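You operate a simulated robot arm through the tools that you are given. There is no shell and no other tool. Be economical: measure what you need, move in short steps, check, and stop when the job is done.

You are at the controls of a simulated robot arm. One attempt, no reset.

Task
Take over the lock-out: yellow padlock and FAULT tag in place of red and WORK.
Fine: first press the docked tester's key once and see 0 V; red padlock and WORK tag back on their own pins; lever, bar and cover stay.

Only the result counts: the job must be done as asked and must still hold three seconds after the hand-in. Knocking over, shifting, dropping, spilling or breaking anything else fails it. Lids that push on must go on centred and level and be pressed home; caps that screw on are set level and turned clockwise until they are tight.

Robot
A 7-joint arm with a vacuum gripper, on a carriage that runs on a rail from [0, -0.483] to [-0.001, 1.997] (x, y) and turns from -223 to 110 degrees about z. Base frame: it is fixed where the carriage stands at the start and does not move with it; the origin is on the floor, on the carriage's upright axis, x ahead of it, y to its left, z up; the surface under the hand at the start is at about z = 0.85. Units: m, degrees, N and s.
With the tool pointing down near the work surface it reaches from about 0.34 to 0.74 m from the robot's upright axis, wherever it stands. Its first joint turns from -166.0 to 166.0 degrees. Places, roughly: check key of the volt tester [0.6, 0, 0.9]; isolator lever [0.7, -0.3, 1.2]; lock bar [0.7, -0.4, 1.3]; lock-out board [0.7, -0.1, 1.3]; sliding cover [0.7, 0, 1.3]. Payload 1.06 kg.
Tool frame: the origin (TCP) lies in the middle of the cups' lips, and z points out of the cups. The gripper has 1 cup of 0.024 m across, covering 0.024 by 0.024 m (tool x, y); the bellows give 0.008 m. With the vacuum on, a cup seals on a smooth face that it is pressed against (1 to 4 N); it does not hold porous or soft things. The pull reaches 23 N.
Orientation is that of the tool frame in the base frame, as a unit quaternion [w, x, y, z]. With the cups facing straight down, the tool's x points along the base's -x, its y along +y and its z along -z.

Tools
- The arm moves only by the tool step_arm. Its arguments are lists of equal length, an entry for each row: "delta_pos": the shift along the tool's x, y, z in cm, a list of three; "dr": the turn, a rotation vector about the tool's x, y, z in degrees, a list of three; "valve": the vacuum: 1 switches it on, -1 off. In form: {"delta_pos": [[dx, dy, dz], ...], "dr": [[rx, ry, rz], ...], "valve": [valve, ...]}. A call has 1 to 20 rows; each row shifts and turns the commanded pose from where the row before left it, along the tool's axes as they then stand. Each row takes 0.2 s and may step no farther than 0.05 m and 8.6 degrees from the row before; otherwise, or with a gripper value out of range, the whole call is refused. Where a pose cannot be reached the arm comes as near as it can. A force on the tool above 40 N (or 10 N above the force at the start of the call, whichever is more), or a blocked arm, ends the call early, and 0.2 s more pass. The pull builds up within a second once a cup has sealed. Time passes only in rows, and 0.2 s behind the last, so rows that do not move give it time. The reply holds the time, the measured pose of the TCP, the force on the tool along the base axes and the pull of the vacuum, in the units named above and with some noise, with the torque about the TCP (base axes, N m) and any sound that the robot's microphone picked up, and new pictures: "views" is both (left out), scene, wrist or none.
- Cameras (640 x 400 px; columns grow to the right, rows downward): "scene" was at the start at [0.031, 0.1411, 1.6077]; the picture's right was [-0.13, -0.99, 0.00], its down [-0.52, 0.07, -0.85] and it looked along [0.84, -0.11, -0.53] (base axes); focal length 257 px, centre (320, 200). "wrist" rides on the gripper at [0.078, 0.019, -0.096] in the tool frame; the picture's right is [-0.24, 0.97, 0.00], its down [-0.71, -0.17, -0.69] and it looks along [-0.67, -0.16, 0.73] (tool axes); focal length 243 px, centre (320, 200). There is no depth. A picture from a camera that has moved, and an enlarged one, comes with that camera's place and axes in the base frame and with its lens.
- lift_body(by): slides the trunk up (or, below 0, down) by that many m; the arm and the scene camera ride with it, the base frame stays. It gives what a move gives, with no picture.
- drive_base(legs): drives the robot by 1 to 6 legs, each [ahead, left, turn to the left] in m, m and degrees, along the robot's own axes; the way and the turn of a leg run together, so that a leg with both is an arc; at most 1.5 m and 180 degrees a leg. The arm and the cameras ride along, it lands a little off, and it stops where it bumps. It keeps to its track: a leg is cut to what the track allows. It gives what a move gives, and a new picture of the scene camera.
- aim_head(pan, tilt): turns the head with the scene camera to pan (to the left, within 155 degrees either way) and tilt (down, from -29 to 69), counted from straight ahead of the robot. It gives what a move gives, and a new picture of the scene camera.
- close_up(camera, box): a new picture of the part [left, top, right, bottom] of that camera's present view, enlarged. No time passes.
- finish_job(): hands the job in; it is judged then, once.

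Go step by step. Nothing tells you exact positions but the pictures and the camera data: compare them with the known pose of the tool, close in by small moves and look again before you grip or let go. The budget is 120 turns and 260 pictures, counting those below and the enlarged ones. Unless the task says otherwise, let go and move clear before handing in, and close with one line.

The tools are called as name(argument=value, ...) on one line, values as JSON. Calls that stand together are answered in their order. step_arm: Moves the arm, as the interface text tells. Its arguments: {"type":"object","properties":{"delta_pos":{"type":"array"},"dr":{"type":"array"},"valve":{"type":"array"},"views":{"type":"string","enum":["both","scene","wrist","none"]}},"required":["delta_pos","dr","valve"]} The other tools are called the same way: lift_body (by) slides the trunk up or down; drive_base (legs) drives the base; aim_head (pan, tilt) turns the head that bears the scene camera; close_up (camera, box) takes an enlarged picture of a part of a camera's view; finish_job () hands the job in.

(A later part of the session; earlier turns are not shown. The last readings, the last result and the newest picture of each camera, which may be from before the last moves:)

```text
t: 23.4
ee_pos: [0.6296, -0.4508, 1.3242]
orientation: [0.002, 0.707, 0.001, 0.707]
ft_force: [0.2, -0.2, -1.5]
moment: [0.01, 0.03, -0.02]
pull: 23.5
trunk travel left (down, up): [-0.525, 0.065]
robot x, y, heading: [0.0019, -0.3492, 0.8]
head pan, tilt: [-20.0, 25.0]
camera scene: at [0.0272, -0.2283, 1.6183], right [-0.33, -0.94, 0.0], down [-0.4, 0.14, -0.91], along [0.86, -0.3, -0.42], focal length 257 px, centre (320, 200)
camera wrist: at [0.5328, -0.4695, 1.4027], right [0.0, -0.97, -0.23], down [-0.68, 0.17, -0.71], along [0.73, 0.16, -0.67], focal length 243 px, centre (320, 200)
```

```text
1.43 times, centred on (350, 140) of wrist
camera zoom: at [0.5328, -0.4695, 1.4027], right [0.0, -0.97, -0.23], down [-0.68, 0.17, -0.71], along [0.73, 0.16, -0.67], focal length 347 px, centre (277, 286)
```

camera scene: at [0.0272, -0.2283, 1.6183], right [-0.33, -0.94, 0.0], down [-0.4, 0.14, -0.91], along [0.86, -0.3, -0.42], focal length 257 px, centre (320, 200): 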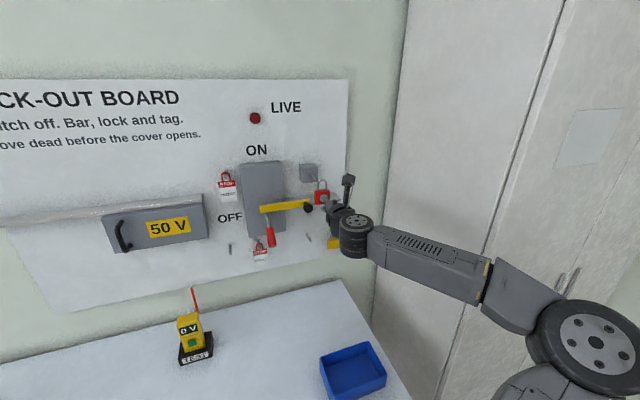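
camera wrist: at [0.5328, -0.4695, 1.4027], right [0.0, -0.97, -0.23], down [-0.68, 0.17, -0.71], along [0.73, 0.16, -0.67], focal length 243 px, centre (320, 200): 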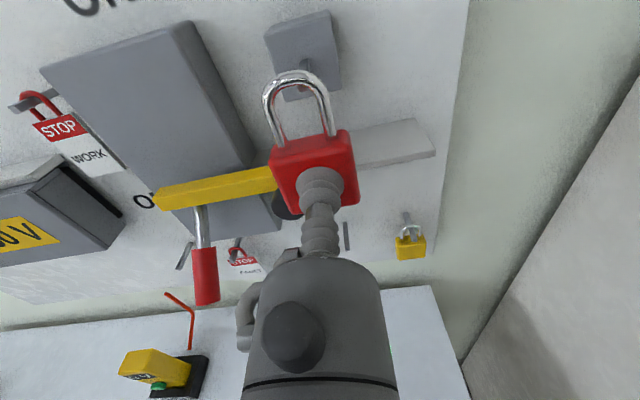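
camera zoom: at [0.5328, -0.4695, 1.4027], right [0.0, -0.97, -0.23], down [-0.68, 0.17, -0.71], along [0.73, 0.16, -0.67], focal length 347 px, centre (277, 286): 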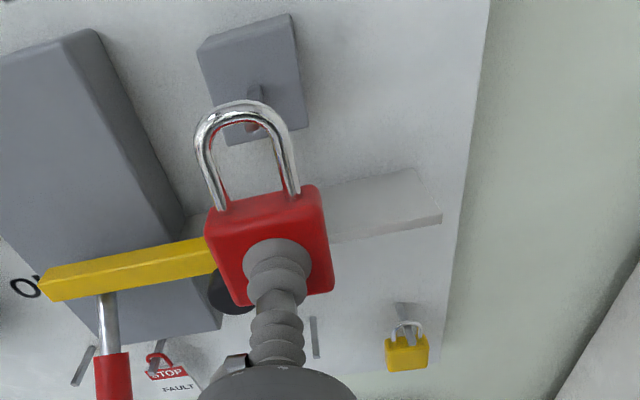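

Red is free of the hasp. Its home pin runs from about (0.78, -0.440, 1.125) to tip (0.729, -0.439, 1.126). I back off and go down to that level.

step_arm(delta_pos=[[0, 0, -2.5], [0, 0, -2.5], [-3.8, -0.2, 0], [-3.8, -0.2, 0], [-3.8, -0.2, 0], [-3.8, -0.2, 0], [-3.8, -0.2, 0], [-3.8, 0, 0]], dr=[[0, 0, 0], [0, 0, 0], [0, 0, 0], [0, 0, 0], [0, 0, 0], [0, 0, 0], [0, 0, 0], [0, 0, 0]], valve=[1, 1, 1, 1, 1, 1, 1, 1], views="both")

close_up(camera="wrist", box=[220, 20, 420, 220])

close_up(camera="scene", box=[260, 190, 380, 310])

```text
t: 25.2
ee_pos: [0.5775, -0.4388, 1.0989]
orientation: [0.0, 0.707, 0.002, 0.708]
ft_force: [0.3, -0.4, -0.6]
moment: [0.02, 0.03, -0.01]
pull: 23.2
trunk travel left (down, up): [-0.525, 0.065]
robot x, y, heading: [-0.0028, -0.3496, 1.1]
head pan, tilt: [-20.0, 25.0]
camera scene: at [0.0272, -0.2283, 1.6184], right [-0.33, -0.94, 0.0], down [-0.4, 0.14, -0.91], along [0.86, -0.3, -0.42], focal length 257 px, centre (320, 200)
camera wrist: at [0.4819, -0.4574, 1.1774], right [0.0, -0.97, -0.23], down [-0.68, 0.17, -0.71], along [0.73, 0.16, -0.67], focal length 243 px, centre (320, 200)
```

scene: 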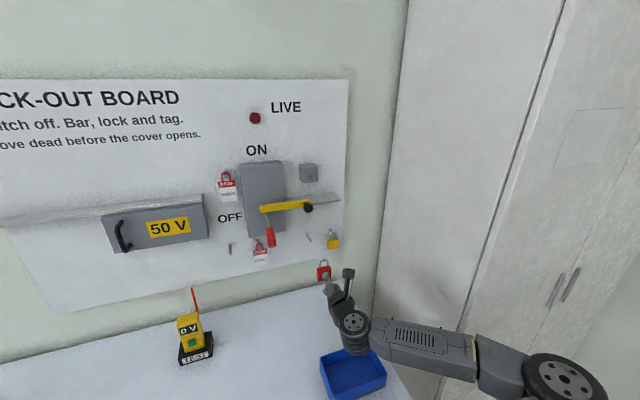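
wrist: 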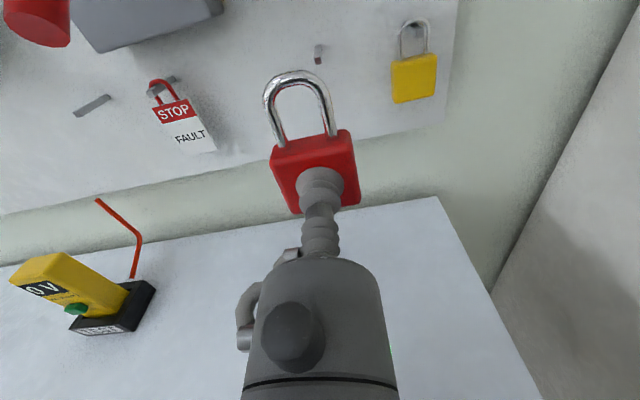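

```text
2.00 times, centred on (320, 120) of wrist
camera zoom: at [0.4819, -0.4574, 1.1774], right [0.0, -0.97, -0.23], down [-0.68, 0.17, -0.71], along [0.73, 0.16, -0.67], focal length 485 px, centre (320, 360)
```

zoom: 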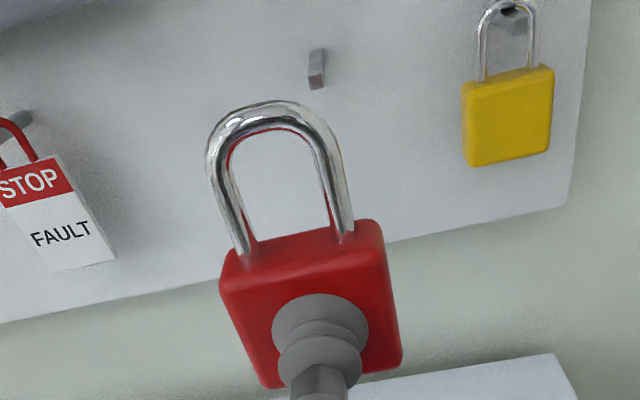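

```text
3.33 times, centred on (320, 250) of scene
camera zoom: at [0.0272, -0.2283, 1.6184], right [-0.33, -0.94, 0.0], down [-0.4, 0.14, -0.91], along [0.86, -0.3, -0.42], focal length 858 px, centre (320, 33)
```

zoom: 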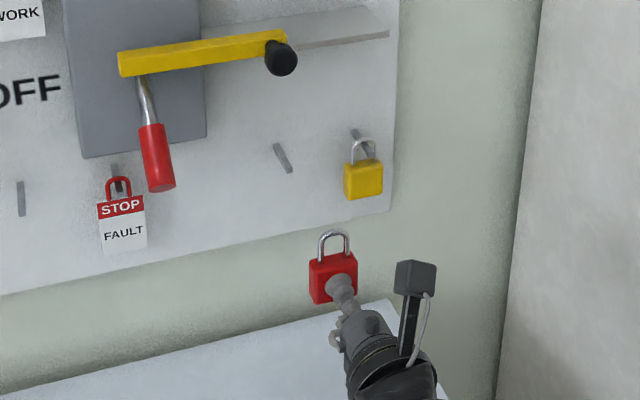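

The pin sits ahead of the shackle opening. I advance to x≈0.69 with a slight shift, then look again.

step_arm(delta_pos=[[-0.3, 0.5, 2.5], [0, 0, 3], [0, 0, 3], [0, 0, 2.5]], dr=[[0, 0, 0], [0, 0, 0], [0, 0, 0], [0, 0, 0]], valve=[1, 1, 1, 1], views="wrist")

close_up(camera="wrist", box=[240, 40, 400, 220])

close_up(camera="scene", box=[270, 210, 360, 300])

```text
t: 26.2
ee_pos: [0.6882, -0.4455, 1.0944]
orientation: [0.002, 0.707, 0.001, 0.707]
ft_force: [-0.1, 0.2, -1.5]
moment: [-0.01, 0.02, 0.0]
pull: 22.9
trunk travel left (down, up): [-0.525, 0.065]
robot x, y, heading: [-0.001, -0.3515, 0.8]
head pan, tilt: [-20.0, 25.0]
camera wrist: at [0.5914, -0.4647, 1.172], right [0.0, -0.97, -0.23], down [-0.68, 0.17, -0.71], along [0.73, 0.16, -0.67], focal length 243 px, centre (320, 200)
```

wrist: 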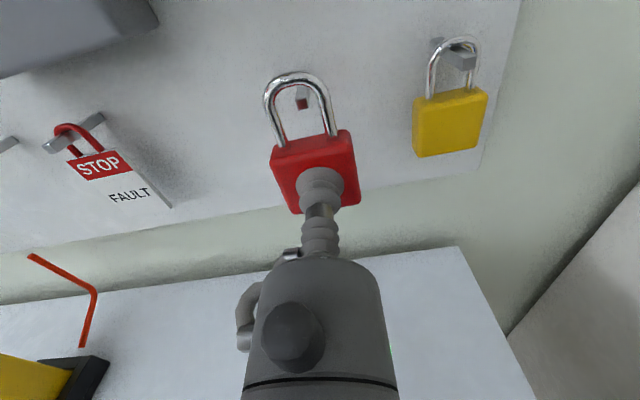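

```text
2.22 times, centred on (320, 130) of wrist
camera zoom: at [0.5914, -0.4647, 1.172], right [0.0, -0.97, -0.23], down [-0.68, 0.17, -0.71], along [0.73, 0.16, -0.67], focal length 539 px, centre (320, 356)
```

zoom: 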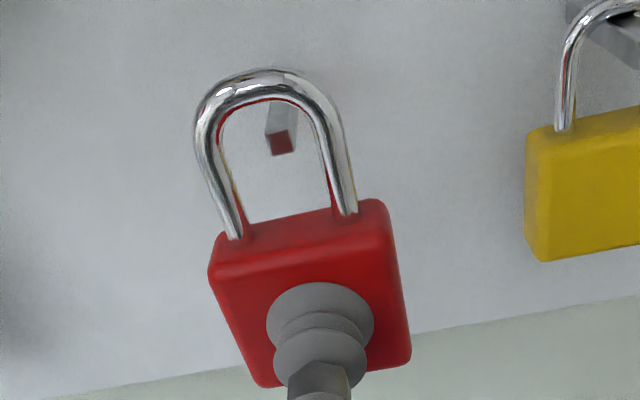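

```text
4.44 times, centred on (315, 255) of scene
camera zoom: at [0.0273, -0.2283, 1.6183], right [-0.33, -0.94, 0.0], down [-0.4, 0.14, -0.91], along [0.86, -0.3, -0.42], focal length 1143 px, centre (342, -44)
```

zoom: 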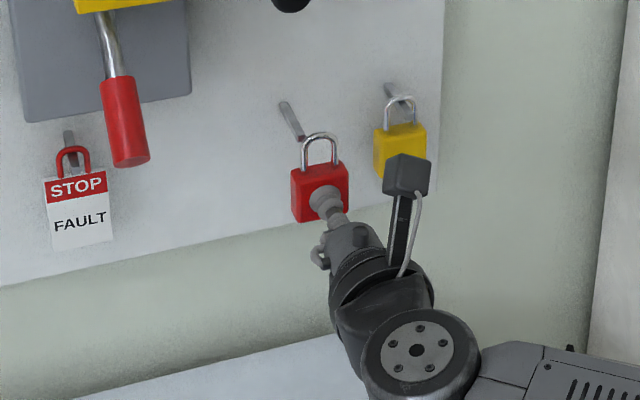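

The pin tip lines up with the middle of the shackle opening. I advance in 1 cm steps to thread it.

step_arm(delta_pos=[[0, 0, 1], [0, 0, 1], [0, 0, 1]], dr=[[0, 0, 0], [0, 0, 0], [0, 0, 0]], valve=[1, 1, 1], views="wrist")

close_up(camera="wrist", box=[240, 40, 400, 220])

```text
t: 27.0
ee_pos: [0.7205, -0.4457, 1.0945]
orientation: [0.002, 0.707, 0.001, 0.707]
ft_force: [0.8, 0.1, -1.2]
moment: [-0.02, 0.04, 0.02]
pull: 23.3
trunk travel left (down, up): [-0.525, 0.065]
robot x, y, heading: [0.0048, -0.353, 1.1]
head pan, tilt: [-20.0, 25.0]
camera wrist: at [0.6241, -0.4637, 1.1728], right [0.0, -0.97, -0.23], down [-0.68, 0.17, -0.71], along [0.73, 0.16, -0.67], focal length 243 px, centre (320, 200)
```

wrist: 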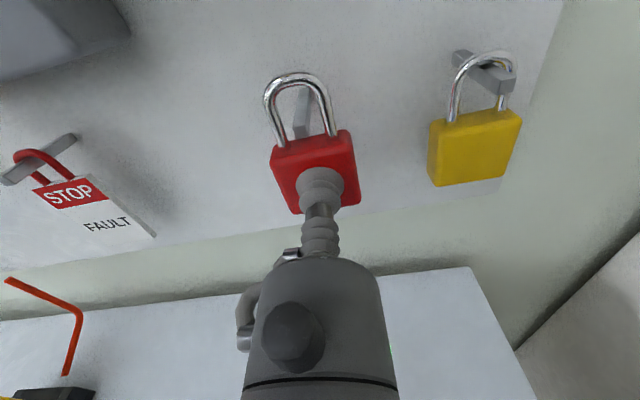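

```text
2.22 times, centred on (320, 130) of wrist
camera zoom: at [0.6241, -0.4637, 1.1728], right [0.0, -0.97, -0.23], down [-0.68, 0.17, -0.71], along [0.73, 0.16, -0.67], focal length 539 px, centre (320, 356)
```

zoom: 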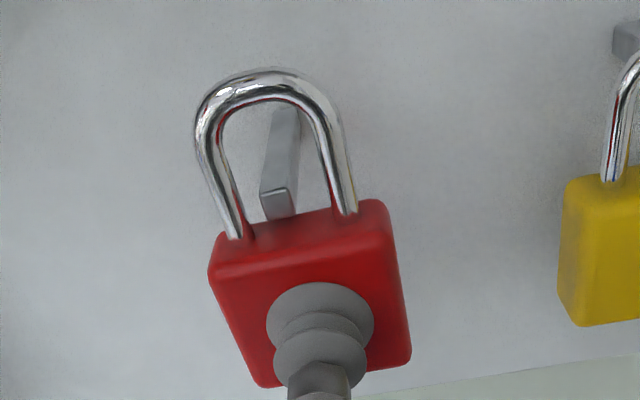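

The pin is entering the shackle, a bit near the body's top, so I lower 3 mm and continue forward.

step_arm(delta_pos=[[-0.35, 0, 0], [0, 0, 0.8], [0, 0, 0.8]], dr=[[0, 0, 0], [0, 0, 0], [0, 0, 0]], valve=[1, 1, 1], views="wrist")

close_up(camera="wrist", box=[240, 40, 400, 220])

close_up(camera="scene", box=[280, 220, 350, 290])

```text
t: 27.8
ee_pos: [0.7371, -0.4462, 1.0903]
orientation: [0.003, 0.707, 0.0, 0.708]
ft_force: [-0.1, 0.5, -1.4]
moment: [0.0, 0.01, 0.01]
pull: 22.8
trunk travel left (down, up): [-0.525, 0.065]
robot x, y, heading: [0.0, -0.3488, 0.9]
head pan, tilt: [-20.0, 25.0]
camera wrist: at [0.6402, -0.464, 1.1691], right [0.0, -0.97, -0.23], down [-0.68, 0.17, -0.71], along [0.73, 0.16, -0.67], focal length 243 px, centre (320, 200)
```

wrist: 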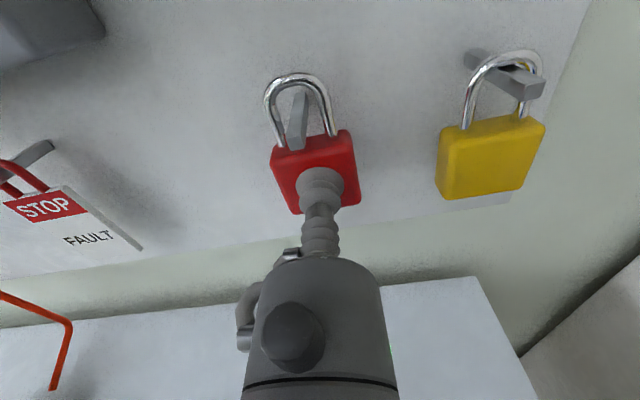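

```text
2.22 times, centred on (320, 130) of wrist
camera zoom: at [0.6402, -0.464, 1.1691], right [0.0, -0.97, -0.23], down [-0.68, 0.17, -0.71], along [0.73, 0.16, -0.67], focal length 539 px, centre (320, 356)
```

zoom: 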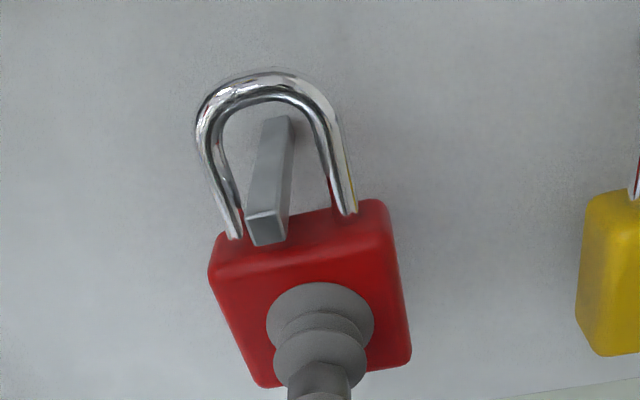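

```text
5.71 times, centred on (315, 255) of scene
camera zoom: at [0.0273, -0.2283, 1.6183], right [-0.33, -0.94, 0.0], down [-0.4, 0.14, -0.91], along [0.86, -0.3, -0.42], focal length 1470 px, centre (349, -114)
```

zoom: 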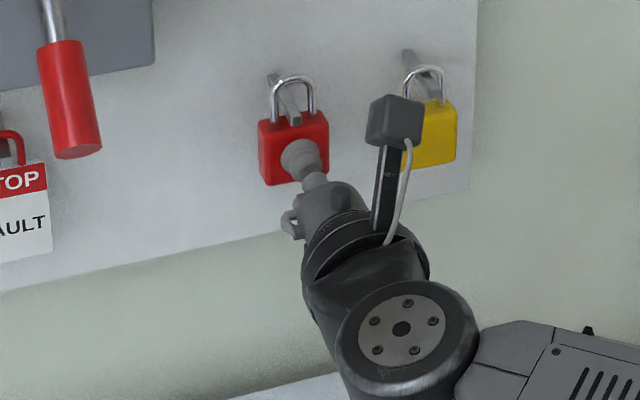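

Pin is through the shackle. I go 7 mm deeper, then lower until the shackle rests on the pin.

step_arm(delta_pos=[[0, 0, 0.7], [-0.3, 0, 0], [-0.3, 0, 0], [-0.2, 0, 0]], dr=[[0, 0, 0], [0, 0, 0], [0, 0, 0], [0, 0, 0]], valve=[1, 1, 1, 1], views="wrist")

close_up(camera="wrist", box=[240, 40, 400, 220])

```text
t: 28.8
ee_pos: [0.7423, -0.445, 1.0836]
orientation: [0.002, 0.707, 0.001, 0.707]
ft_force: [0.9, 0.9, -1.9]
moment: [-0.01, -0.03, 0.01]
pull: 22.5
trunk travel left (down, up): [-0.525, 0.065]
robot x, y, heading: [-0.0027, -0.3481, 1.0]
head pan, tilt: [-20.0, 25.0]
camera wrist: at [0.6462, -0.4633, 1.1619], right [0.0, -0.97, -0.23], down [-0.68, 0.17, -0.71], along [0.73, 0.16, -0.67], focal length 243 px, centre (320, 200)
```

wrist: 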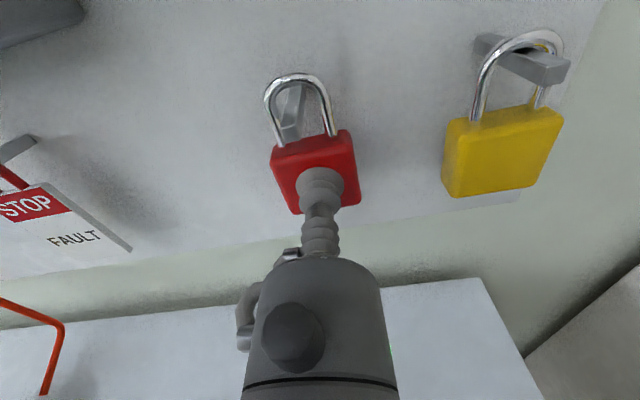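

```text
2.22 times, centred on (320, 130) of wrist
camera zoom: at [0.6462, -0.4633, 1.1619], right [0.0, -0.97, -0.23], down [-0.68, 0.17, -0.71], along [0.73, 0.16, -0.67], focal length 539 px, centre (320, 356)
```

zoom: 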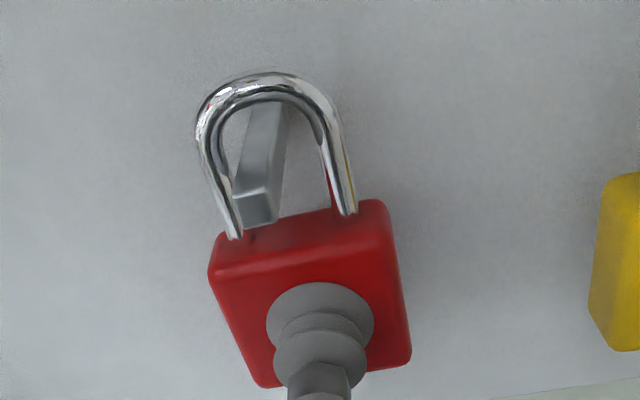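

Nearly resting. I lower further in 2 mm steps until the weight is taken by the pin.

step_arm(delta_pos=[[-0.2, 0, 0], [-0.2, 0, 0]], dr=[[0, 0, 0], [0, 0, 0]], valve=[1, 1], views="wrist")

close_up(camera="wrist", box=[240, 40, 400, 220])

```text
t: 29.4
ee_pos: [0.7414, -0.4447, 1.0803]
orientation: [0.002, 0.707, 0.001, 0.708]
ft_force: [0.2, 0.5, -0.5]
moment: [-0.03, 0.01, -0.02]
pull: 22.9
trunk travel left (down, up): [-0.525, 0.065]
robot x, y, heading: [0.0021, -0.3521, 1.1]
head pan, tilt: [-20.0, 25.0]
camera wrist: at [0.6462, -0.4632, 1.1582], right [0.0, -0.97, -0.23], down [-0.68, 0.17, -0.71], along [0.73, 0.16, -0.67], focal length 243 px, centre (320, 200)
```

wrist: 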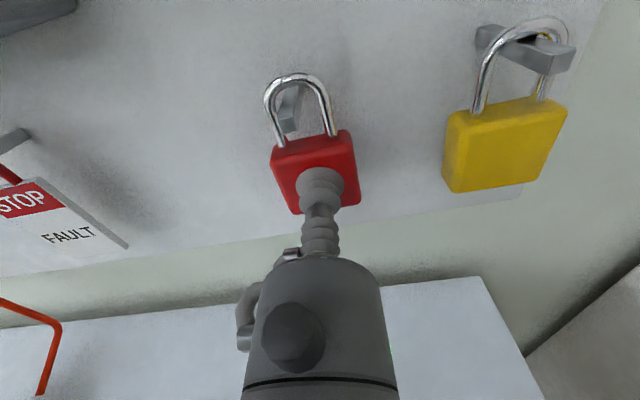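

```text
2.22 times, centred on (320, 130) of wrist
camera zoom: at [0.6462, -0.4632, 1.1582], right [0.0, -0.97, -0.23], down [-0.68, 0.17, -0.71], along [0.73, 0.16, -0.67], focal length 539 px, centre (320, 356)
```

zoom: 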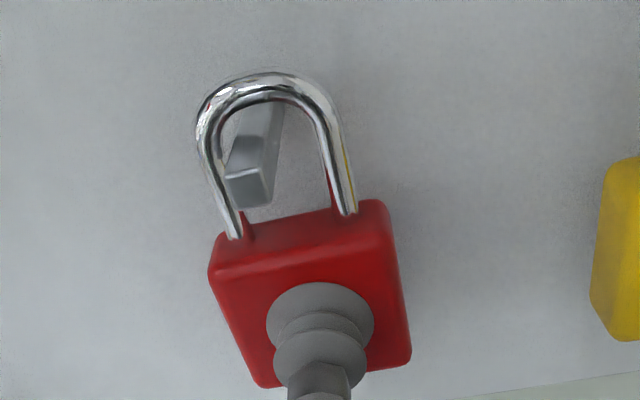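

Close to rest; the pin is slightly left in the shackle, so I shift 2 mm left and lower 2 mm more.

step_arm(delta_pos=[[-0.1, -0.2, 0], [-0.2, 0, 0], [-0.1, 0, 0]], dr=[[0, 0, 0], [0, 0, 0], [0, 0, 0]], valve=[1, 1, 1], views="wrist")

close_up(camera="wrist", box=[240, 40, 400, 220])

```text
t: 30.2
ee_pos: [0.7419, -0.4438, 1.0774]
orientation: [0.001, 0.706, 0.002, 0.709]
ft_force: [2.3, -0.1, 6.5]
moment: [-0.02, 0.03, 0.02]
pull: 23.4
trunk travel left (down, up): [-0.525, 0.065]
robot x, y, heading: [0.002, -0.349, 0.8]
head pan, tilt: [-20.0, 25.0]
camera wrist: at [0.6459, -0.4622, 1.1551], right [0.0, -0.97, -0.23], down [-0.68, 0.17, -0.71], along [0.73, 0.16, -0.66], focal length 243 px, centre (320, 200)
```

wrist: 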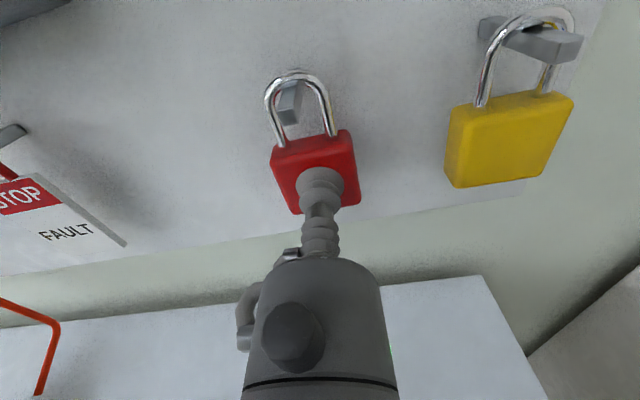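

```text
2.22 times, centred on (320, 130) of wrist
camera zoom: at [0.6459, -0.4622, 1.1551], right [0.0, -0.97, -0.23], down [-0.68, 0.17, -0.71], along [0.73, 0.16, -0.66], focal length 539 px, centre (320, 356)
```

zoom: 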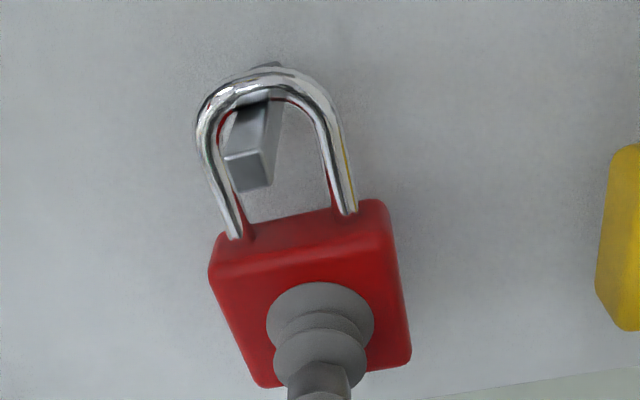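

The pin now carries the padlock. I relieve the downward push slightly, switch the vacuum off, wait and back away.

step_arm(delta_pos=[[0.2, 0, 0], [0, 0, 0], [0, 0, 0], [0, 0, 0], [0, 0, -0.4], [0, 0, -1], [0, 0, -2], [0, 0, -3]], dr=[[0, 0, 0], [0, 0, 0], [0, 0, 0], [0, 0, 0], [0, 0, 0], [0, 0, 0], [0, 0, 0], [0, 0, 0]], valve=[1, -1, -1, -1, -1, -1, -1, -1], views="both")

close_up(camera="wrist", box=[200, 0, 500, 220])

close_up(camera="scene", box=[270, 150, 370, 270])

```text
t: 32.0
ee_pos: [0.6788, -0.4421, 1.0784]
orientation: [0.001, 0.707, 0.002, 0.707]
ft_force: [-0.6, -0.7, 1.0]
moment: [-0.01, -0.01, 0.03]
pull: 0.0
trunk travel left (down, up): [-0.525, 0.065]
robot x, y, heading: [-0.0014, -0.3513, 0.9]
head pan, tilt: [-20.0, 25.0]
camera scene: at [0.0273, -0.2283, 1.6183], right [-0.33, -0.94, 0.0], down [-0.4, 0.14, -0.91], along [0.86, -0.3, -0.42], focal length 257 px, centre (320, 200)
camera wrist: at [0.5824, -0.4602, 1.1574], right [0.0, -0.97, -0.23], down [-0.68, 0.17, -0.71], along [0.73, 0.16, -0.67], focal length 243 px, centre (320, 200)
```

scene: 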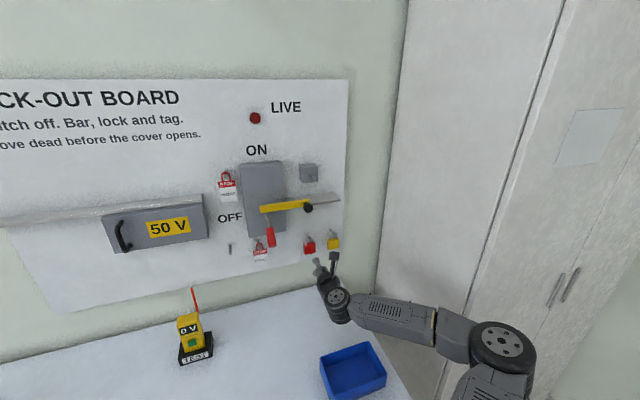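
wrist: 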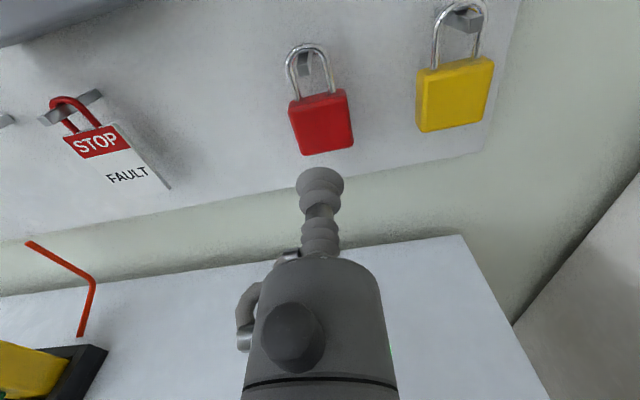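

```text
1.82 times, centred on (350, 110) of wrist
camera zoom: at [0.5824, -0.4602, 1.1574], right [0.0, -0.97, -0.23], down [-0.68, 0.17, -0.71], along [0.73, 0.16, -0.67], focal length 441 px, centre (266, 364)
```

zoom: 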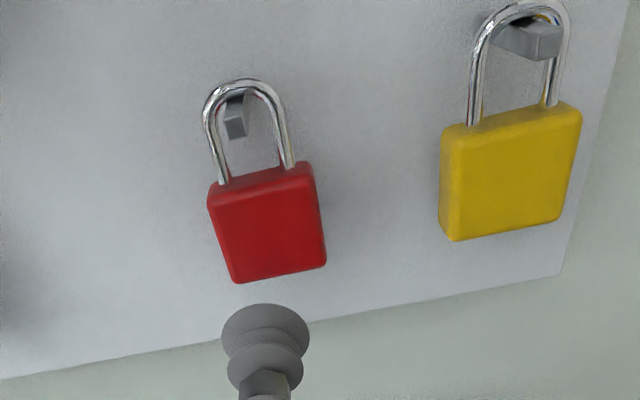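

```text
3.33 times, centred on (320, 210) of scene
camera zoom: at [0.0273, -0.2283, 1.6183], right [-0.33, -0.94, 0.0], down [-0.4, 0.14, -0.91], along [0.86, -0.3, -0.42], focal length 858 px, centre (320, 167)
```

zoom: 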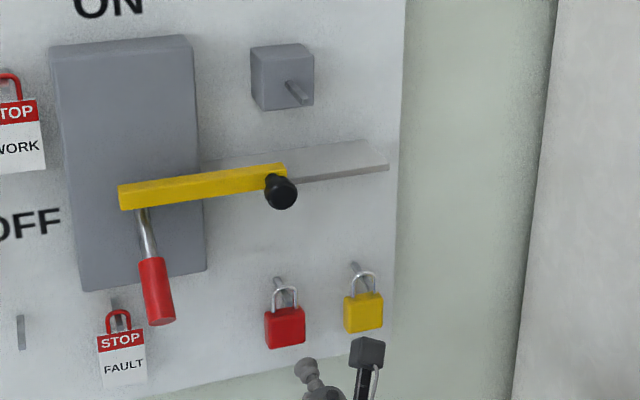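

Red is hanging properly on its own pin. Yellow's front face centre is about (0.735, -0.528, 1.082); I move in front of it.

step_arm(delta_pos=[[0.15, 4.3, 0], [0.15, 4.3, 0], [0, 0, 1.5]], dr=[[0, 0, 0], [0, 0, 0], [0, 0, 0]], valve=[-1, -1, -1], views="wrist")

close_up(camera="wrist", box=[240, 40, 400, 220])

close_up(camera="scene", box=[290, 210, 370, 290])

```text
t: 32.8
ee_pos: [0.6931, -0.5306, 1.0814]
orientation: [0.001, 0.707, 0.001, 0.707]
ft_force: [0.1, 0.2, 0.4]
moment: [0.01, 0.04, -0.03]
pull: 0.1
trunk travel left (down, up): [-0.525, 0.065]
robot x, y, heading: [0.0016, -0.3469, 0.8]
head pan, tilt: [-20.0, 25.0]
camera wrist: at [0.596, -0.5484, 1.1592], right [0.0, -0.97, -0.23], down [-0.68, 0.17, -0.71], along [0.73, 0.16, -0.67], focal length 243 px, centre (320, 200)
```

wrist: 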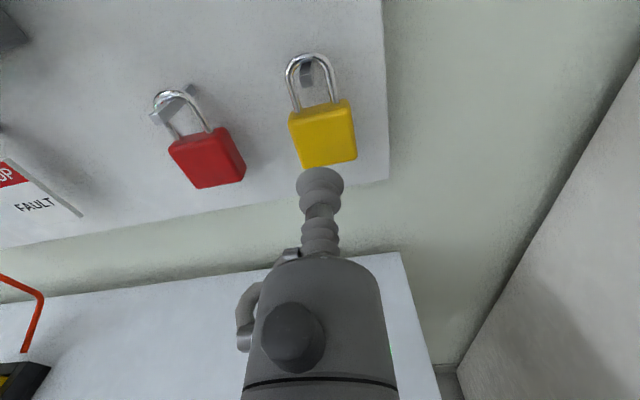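

```text
2.22 times, centred on (320, 130) of wrist
camera zoom: at [0.596, -0.5484, 1.1592], right [0.0, -0.97, -0.23], down [-0.68, 0.17, -0.71], along [0.73, 0.16, -0.67], focal length 539 px, centre (320, 356)
```

zoom: 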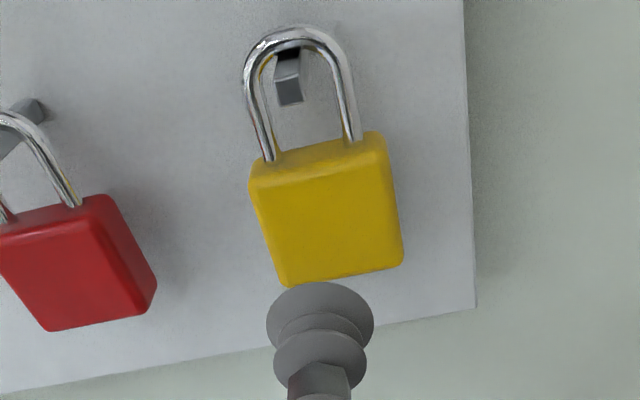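

```text
5.00 times, centred on (330, 250) of scene
camera zoom: at [0.0268, -0.2284, 1.6183], right [-0.33, -0.94, 0.0], down [-0.4, 0.14, -0.91], along [0.86, -0.3, -0.42], focal length 1286 px, centre (270, -50)
```

zoom: 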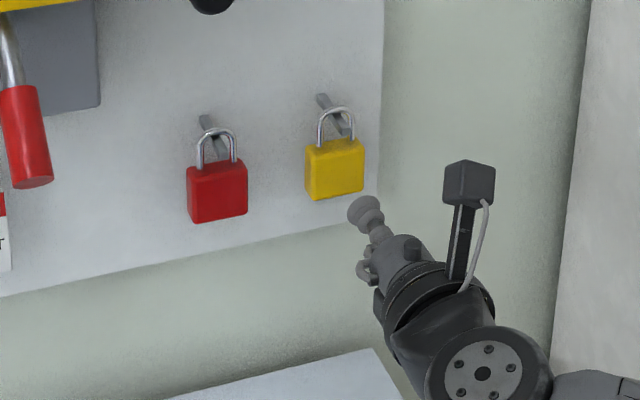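

Aligned. I advance and seal on the yellow padlock.

step_arm(delta_pos=[[0, 0, 1.8], [0, 0, 1.6], [0, 0, 0.4], [0, 0, 0.3], [0, 0, 0.3]], dr=[[0, 0, 0], [0, 0, 0], [0, 0, 0], [0, 0, 0], [0, 0, 0]], valve=[-1, 1, 1, 1, 1], views="wrist")

close_up(camera="wrist", box=[240, 40, 400, 220])

```text
t: 34.0
ee_pos: [0.7367, -0.5272, 1.0801]
orientation: [0.001, 0.707, 0.001, 0.707]
ft_force: [0.3, 0.6, 0.4]
moment: [0.01, 0.0, -0.05]
pull: 0.1
trunk travel left (down, up): [-0.525, 0.065]
robot x, y, heading: [0.0004, -0.3489, 0.5]
head pan, tilt: [-20.0, 25.0]
camera wrist: at [0.6406, -0.5465, 1.1593], right [0.0, -0.97, -0.23], down [-0.68, 0.17, -0.71], along [0.73, 0.16, -0.67], focal length 243 px, centre (320, 200)
```

wrist: 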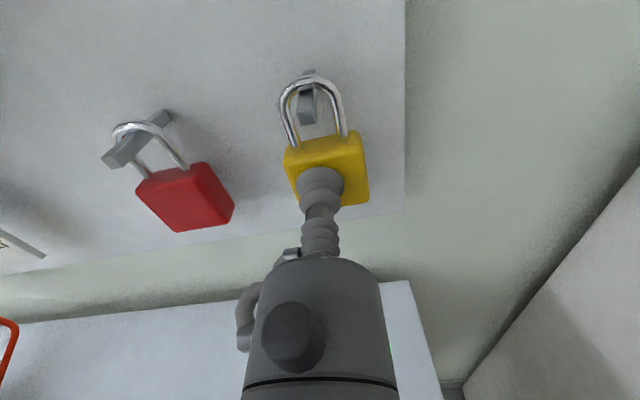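

```text
2.22 times, centred on (320, 130) of wrist
camera zoom: at [0.6406, -0.5465, 1.1593], right [0.0, -0.97, -0.23], down [-0.68, 0.17, -0.71], along [0.73, 0.16, -0.67], focal length 539 px, centre (320, 356)
```

zoom: 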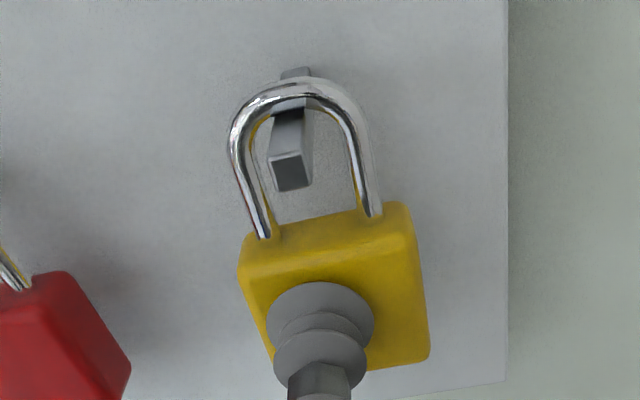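

Not touching yet, and the cup sits about 4 mm left. I correct it and close in.

step_arm(delta_pos=[[0, 0.5, 0], [0, 0, 0.2], [0, 0, 0.2], [0, 0, 0.2], [0, 0, 0]], dr=[[0, 0, 0], [0, 0, 0], [0, 0, 0], [0, 0, 0], [0, 0, 0]], valve=[1, 1, 1, 1, 1], views="wrist")

close_up(camera="wrist", box=[240, 40, 400, 220])

```text
t: 35.2
ee_pos: [0.7424, -0.5331, 1.0803]
orientation: [0.0, 0.707, 0.001, 0.707]
ft_force: [0.3, -0.7, 0.1]
moment: [0.01, 0.01, 0.0]
pull: 22.7
trunk travel left (down, up): [-0.525, 0.065]
robot x, y, heading: [0.0002, -0.3539, 0.9]
head pan, tilt: [-20.0, 25.0]
camera wrist: at [0.6463, -0.552, 1.1589], right [0.0, -0.97, -0.23], down [-0.68, 0.17, -0.71], along [0.73, 0.16, -0.67], focal length 243 px, centre (320, 200)
```

wrist: 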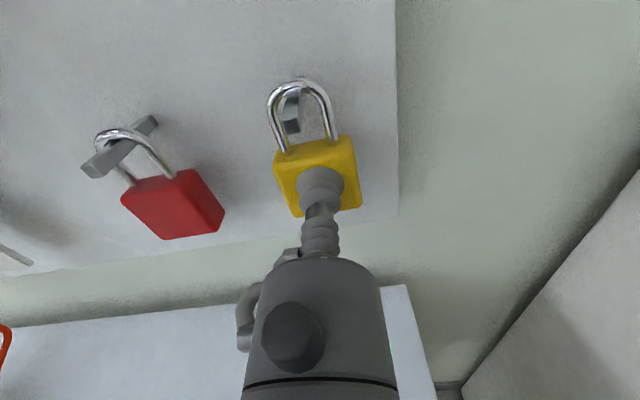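

```text
2.22 times, centred on (320, 130) of wrist
camera zoom: at [0.6463, -0.552, 1.1589], right [0.0, -0.97, -0.23], down [-0.68, 0.17, -0.71], along [0.73, 0.16, -0.67], focal length 539 px, centre (320, 356)
```

zoom: 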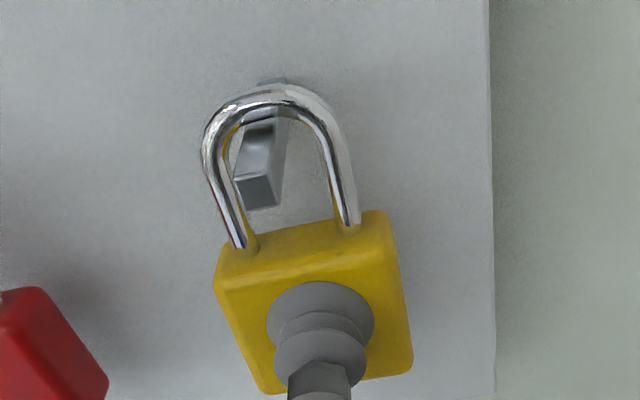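

Sealed on yellow with nearly the same grip as on red. I lift 1.2 cm and pull back off the pin.

step_arm(delta_pos=[[0.4, 0, 0], [0.4, 0, 0], [0.4, 0, 0], [0, 0, 0]], dr=[[0, 0, 0], [0, 0, 0], [0, 0, 0], [0, 0, 0]], valve=[1, 1, 1, 1], views="wrist")

close_up(camera="wrist", box=[240, 40, 400, 220])

```text
t: 36.2
ee_pos: [0.742, -0.5347, 1.0916]
orientation: [0.002, 0.707, 0.0, 0.707]
ft_force: [-0.6, 0.6, -1.1]
moment: [-0.01, 0.03, 0.0]
pull: 22.9
trunk travel left (down, up): [-0.525, 0.065]
robot x, y, heading: [-0.0021, -0.3484, 1.0]
head pan, tilt: [-20.0, 25.0]
camera wrist: at [0.6466, -0.5533, 1.1706], right [0.0, -0.97, -0.23], down [-0.68, 0.17, -0.71], along [0.73, 0.16, -0.67], focal length 243 px, centre (320, 200)
```

wrist: 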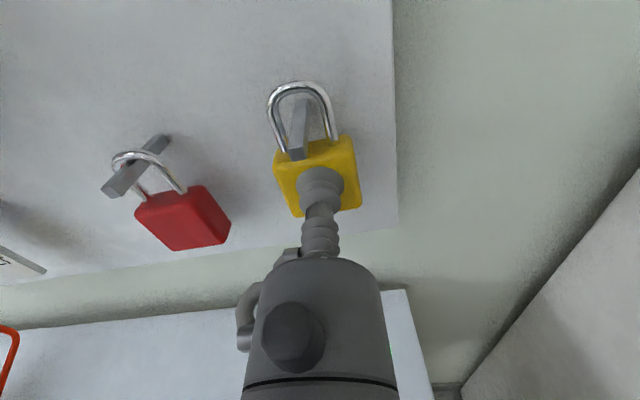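

```text
2.22 times, centred on (320, 130) of wrist
camera zoom: at [0.6466, -0.5533, 1.1706], right [0.0, -0.97, -0.23], down [-0.68, 0.17, -0.71], along [0.73, 0.16, -0.67], focal length 539 px, centre (320, 356)
```

zoom: 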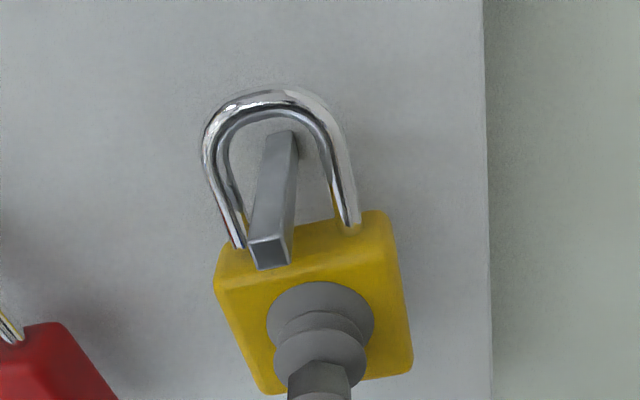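

Free. I centre the pin slightly, pull straight back, then move left and up to the hasp's level.

step_arm(delta_pos=[[-0.3, 0, 0], [0, 0, -1], [0, 0, -1], [0, 0, -1], [0, 0, -1], [0, 0, -2], [0, 0, -3], [0, 0, -4], [0, 0, -3]], dr=[[0, 0, 0], [0, 0, 0], [0, 0, 0], [0, 0, 0], [0, 0, 0], [0, 0, 0], [0, 0, 0], [0, 0, 0], [0, 0, 0]], valve=[1, 1, 1, 1, 1, 1, 1, 1, 1], views="both")

```text
t: 38.2
ee_pos: [0.5821, -0.5365, 1.0871]
orientation: [0.002, 0.707, 0.0, 0.708]
ft_force: [0.8, -0.4, -1.7]
moment: [0.04, 0.02, -0.03]
pull: 23.0
trunk travel left (down, up): [-0.525, 0.065]
robot x, y, heading: [-0.0013, -0.3484, 1.1]
head pan, tilt: [-20.0, 25.0]
camera scene: at [0.0272, -0.2283, 1.6183], right [-0.33, -0.94, 0.0], down [-0.4, 0.14, -0.91], along [0.86, -0.3, -0.42], focal length 257 px, centre (320, 200)
camera wrist: at [0.4864, -0.5537, 1.1662], right [0.0, -0.97, -0.23], down [-0.68, 0.17, -0.71], along [0.73, 0.16, -0.67], focal length 243 px, centre (320, 200)
```

scene: 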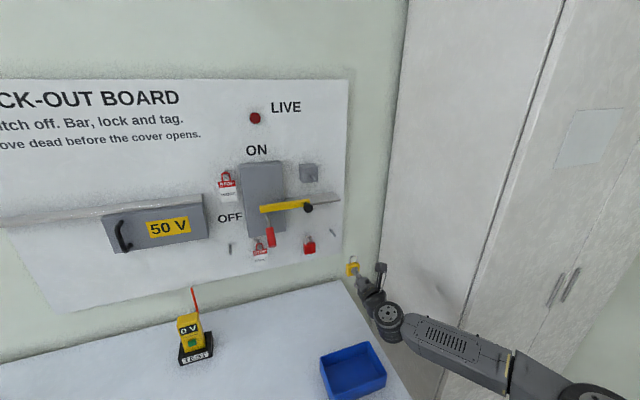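
wrist: 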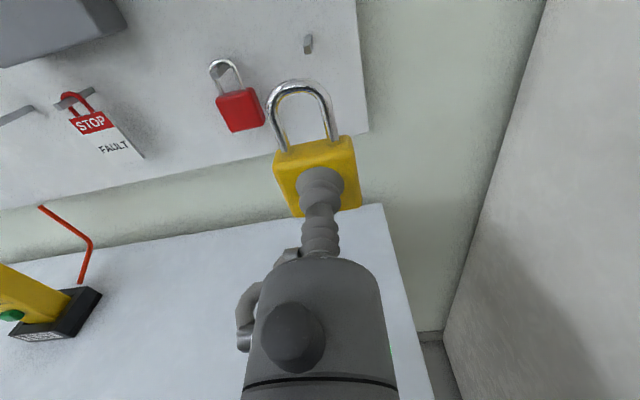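

Yellow is off its pin. Now up to z≈1.324 and left to y≈-0.448.

step_arm(delta_pos=[[3.95, -1.48, 0], [3.95, -1.48, 0], [3.95, -1.48, 0], [3.95, -1.48, 0], [3.95, -1.48, 0], [3.95, -1.48, 0], [0, 0, 2.5], [0, 0, 2.5]], dr=[[0, 0, 0], [0, 0, 0], [0, 0, 0], [0, 0, 0], [0, 0, 0], [0, 0, 0], [0, 0, 0], [0, 0, 0]], valve=[1, 1, 1, 1, 1, 1, 1, 1], views="wrist")

close_up(camera="wrist", box=[240, 40, 400, 220])

close_up(camera="scene", box=[270, 140, 370, 240])

```text
t: 40.0
ee_pos: [0.6321, -0.4463, 1.3252]
orientation: [0.003, 0.707, 0.0, 0.707]
ft_force: [-0.8, -0.6, -1.7]
moment: [-0.01, 0.0, 0.03]
pull: 22.8
trunk travel left (down, up): [-0.525, 0.065]
robot x, y, heading: [-0.0001, -0.3513, 0.8]
head pan, tilt: [-20.0, 25.0]
camera wrist: at [0.5373, -0.4642, 1.4037], right [0.0, -0.97, -0.23], down [-0.68, 0.17, -0.71], along [0.73, 0.16, -0.67], focal length 243 px, centre (320, 200)
```

wrist: 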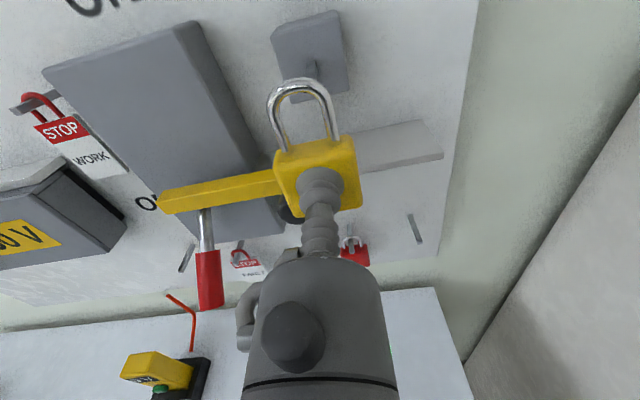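

```text
2.22 times, centred on (320, 130) of wrist
camera zoom: at [0.5373, -0.4642, 1.4037], right [0.0, -0.97, -0.23], down [-0.68, 0.17, -0.71], along [0.73, 0.16, -0.67], focal length 539 px, centre (320, 356)
```

zoom: 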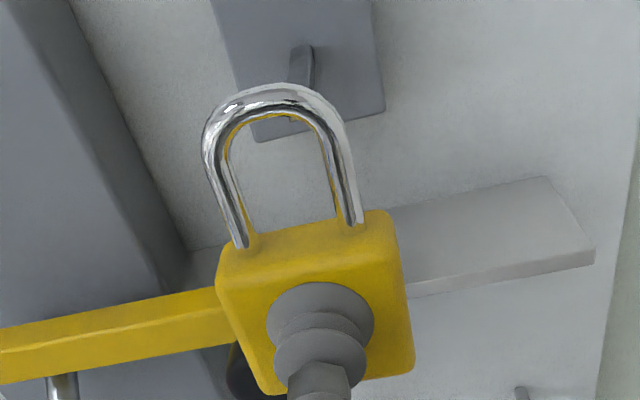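

```text
4.00 times, centred on (320, 190) of scene
camera zoom: at [0.0277, -0.2284, 1.6183], right [-0.33, -0.94, 0.0], down [-0.4, 0.14, -0.91], along [0.86, -0.3, -0.42], focal length 1029 px, centre (320, 240)
```

zoom: 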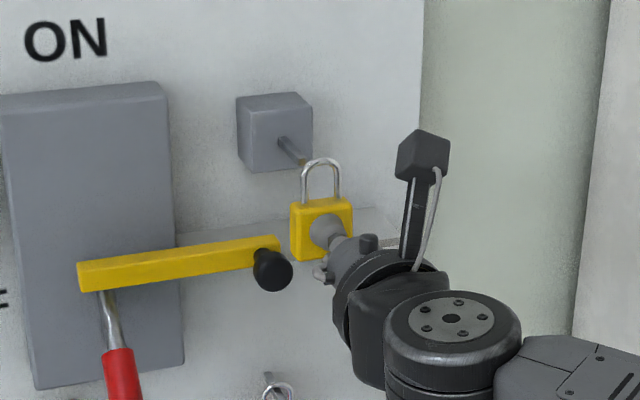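

The pin is just ahead behind the shackle's top. I shift 2 mm right and advance 4 cm carefully.

step_arm(delta_pos=[[0, 0.2, 1], [0, 0, 1], [0, 0, 1], [0, 0, 1]], dr=[[0, 0, 0], [0, 0, 0], [0, 0, 0], [0, 0, 0]], valve=[1, 1, 1, 1], views="wrist")

close_up(camera="wrist", box=[240, 40, 400, 220])

close_up(camera="scene", box=[280, 150, 350, 220])

```text
t: 41.0
ee_pos: [0.6737, -0.4482, 1.3254]
orientation: [0.003, 0.707, -0.001, 0.707]
ft_force: [0.3, 0.3, -1.4]
moment: [0.0, 0.06, 0.0]
pull: 22.8
trunk travel left (down, up): [-0.525, 0.065]
robot x, y, heading: [-0.0008, -0.3532, 1.0]
head pan, tilt: [-20.0, 25.0]
camera wrist: at [0.5783, -0.4654, 1.4038], right [0.0, -0.97, -0.23], down [-0.68, 0.17, -0.71], along [0.73, 0.16, -0.67], focal length 243 px, centre (320, 200)
```

wrist: 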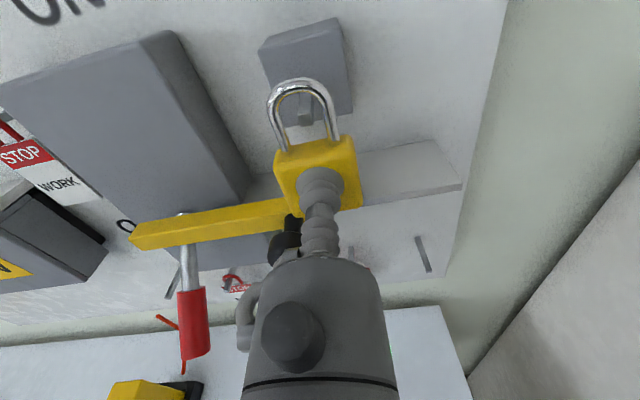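

```text
2.22 times, centred on (320, 130) of wrist
camera zoom: at [0.5783, -0.4654, 1.4038], right [0.0, -0.97, -0.23], down [-0.68, 0.17, -0.71], along [0.73, 0.16, -0.67], focal length 539 px, centre (320, 356)
```

zoom: 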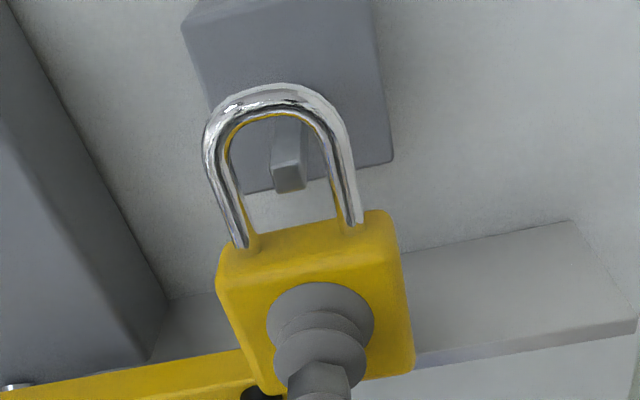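

```text
5.71 times, centred on (315, 185) of scene
camera zoom: at [0.0273, -0.2282, 1.6183], right [-0.33, -0.94, 0.0], down [-0.4, 0.14, -0.91], along [0.86, -0.3, -0.42], focal length 1470 px, centre (349, 286)
```

zoom: 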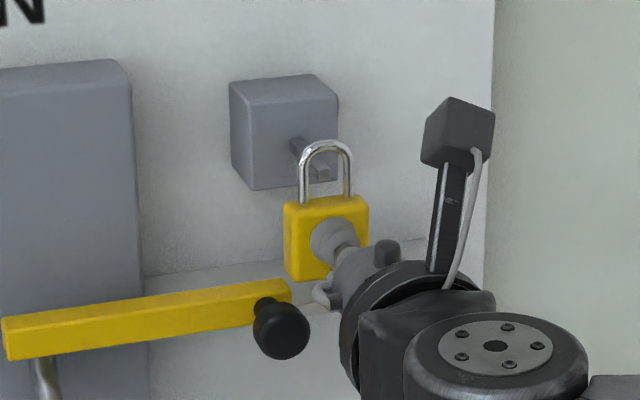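

The pin is within the opening. I advance another 2.5 cm.

step_arm(delta_pos=[[0, 0, 0.8], [0, 0, 0.8], [0, 0, 0.8]], dr=[[0, 0, 0], [0, 0, 0], [0, 0, 0]], valve=[1, 1, 1], views="wrist")

close_up(camera="wrist", box=[240, 40, 400, 220])

close_up(camera="scene", box=[280, 150, 350, 220])

```text
t: 41.8
ee_pos: [0.6969, -0.4476, 1.324]
orientation: [0.001, 0.707, 0.001, 0.707]
ft_force: [-0.4, 0.2, -0.8]
moment: [-0.01, 0.02, 0.02]
pull: 22.9
trunk travel left (down, up): [-0.525, 0.065]
robot x, y, heading: [-0.0041, -0.3497, 0.7]
head pan, tilt: [-20.0, 25.0]
camera wrist: at [0.6007, -0.4661, 1.4035], right [0.0, -0.97, -0.23], down [-0.68, 0.17, -0.71], along [0.73, 0.16, -0.67], focal length 243 px, centre (320, 200)
```

wrist: 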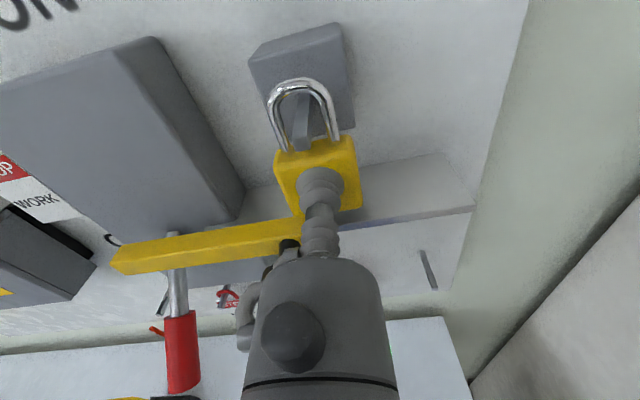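

```text
2.22 times, centred on (320, 130) of wrist
camera zoom: at [0.6007, -0.4661, 1.4035], right [0.0, -0.97, -0.23], down [-0.68, 0.17, -0.71], along [0.73, 0.16, -0.67], focal length 539 px, centre (320, 356)
```

zoom: 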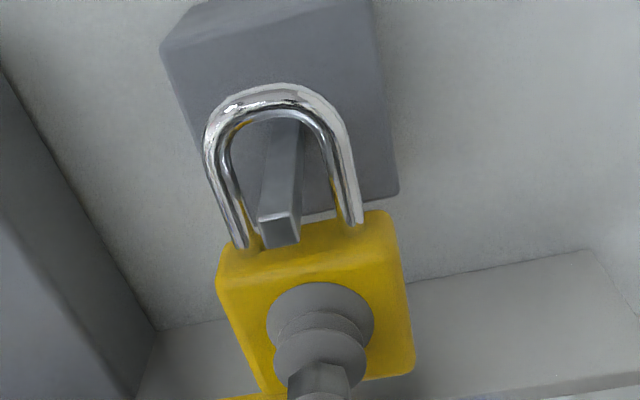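

```text
5.71 times, centred on (315, 185) of scene
camera zoom: at [0.0272, -0.2283, 1.6183], right [-0.33, -0.94, 0.0], down [-0.4, 0.14, -0.91], along [0.86, -0.3, -0.42], focal length 1470 px, centre (349, 286)
```

zoom: 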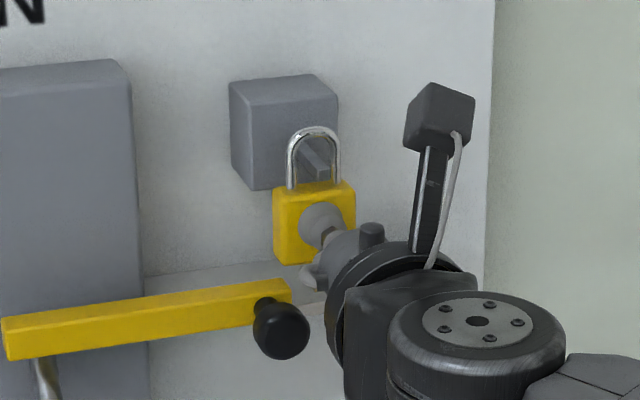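

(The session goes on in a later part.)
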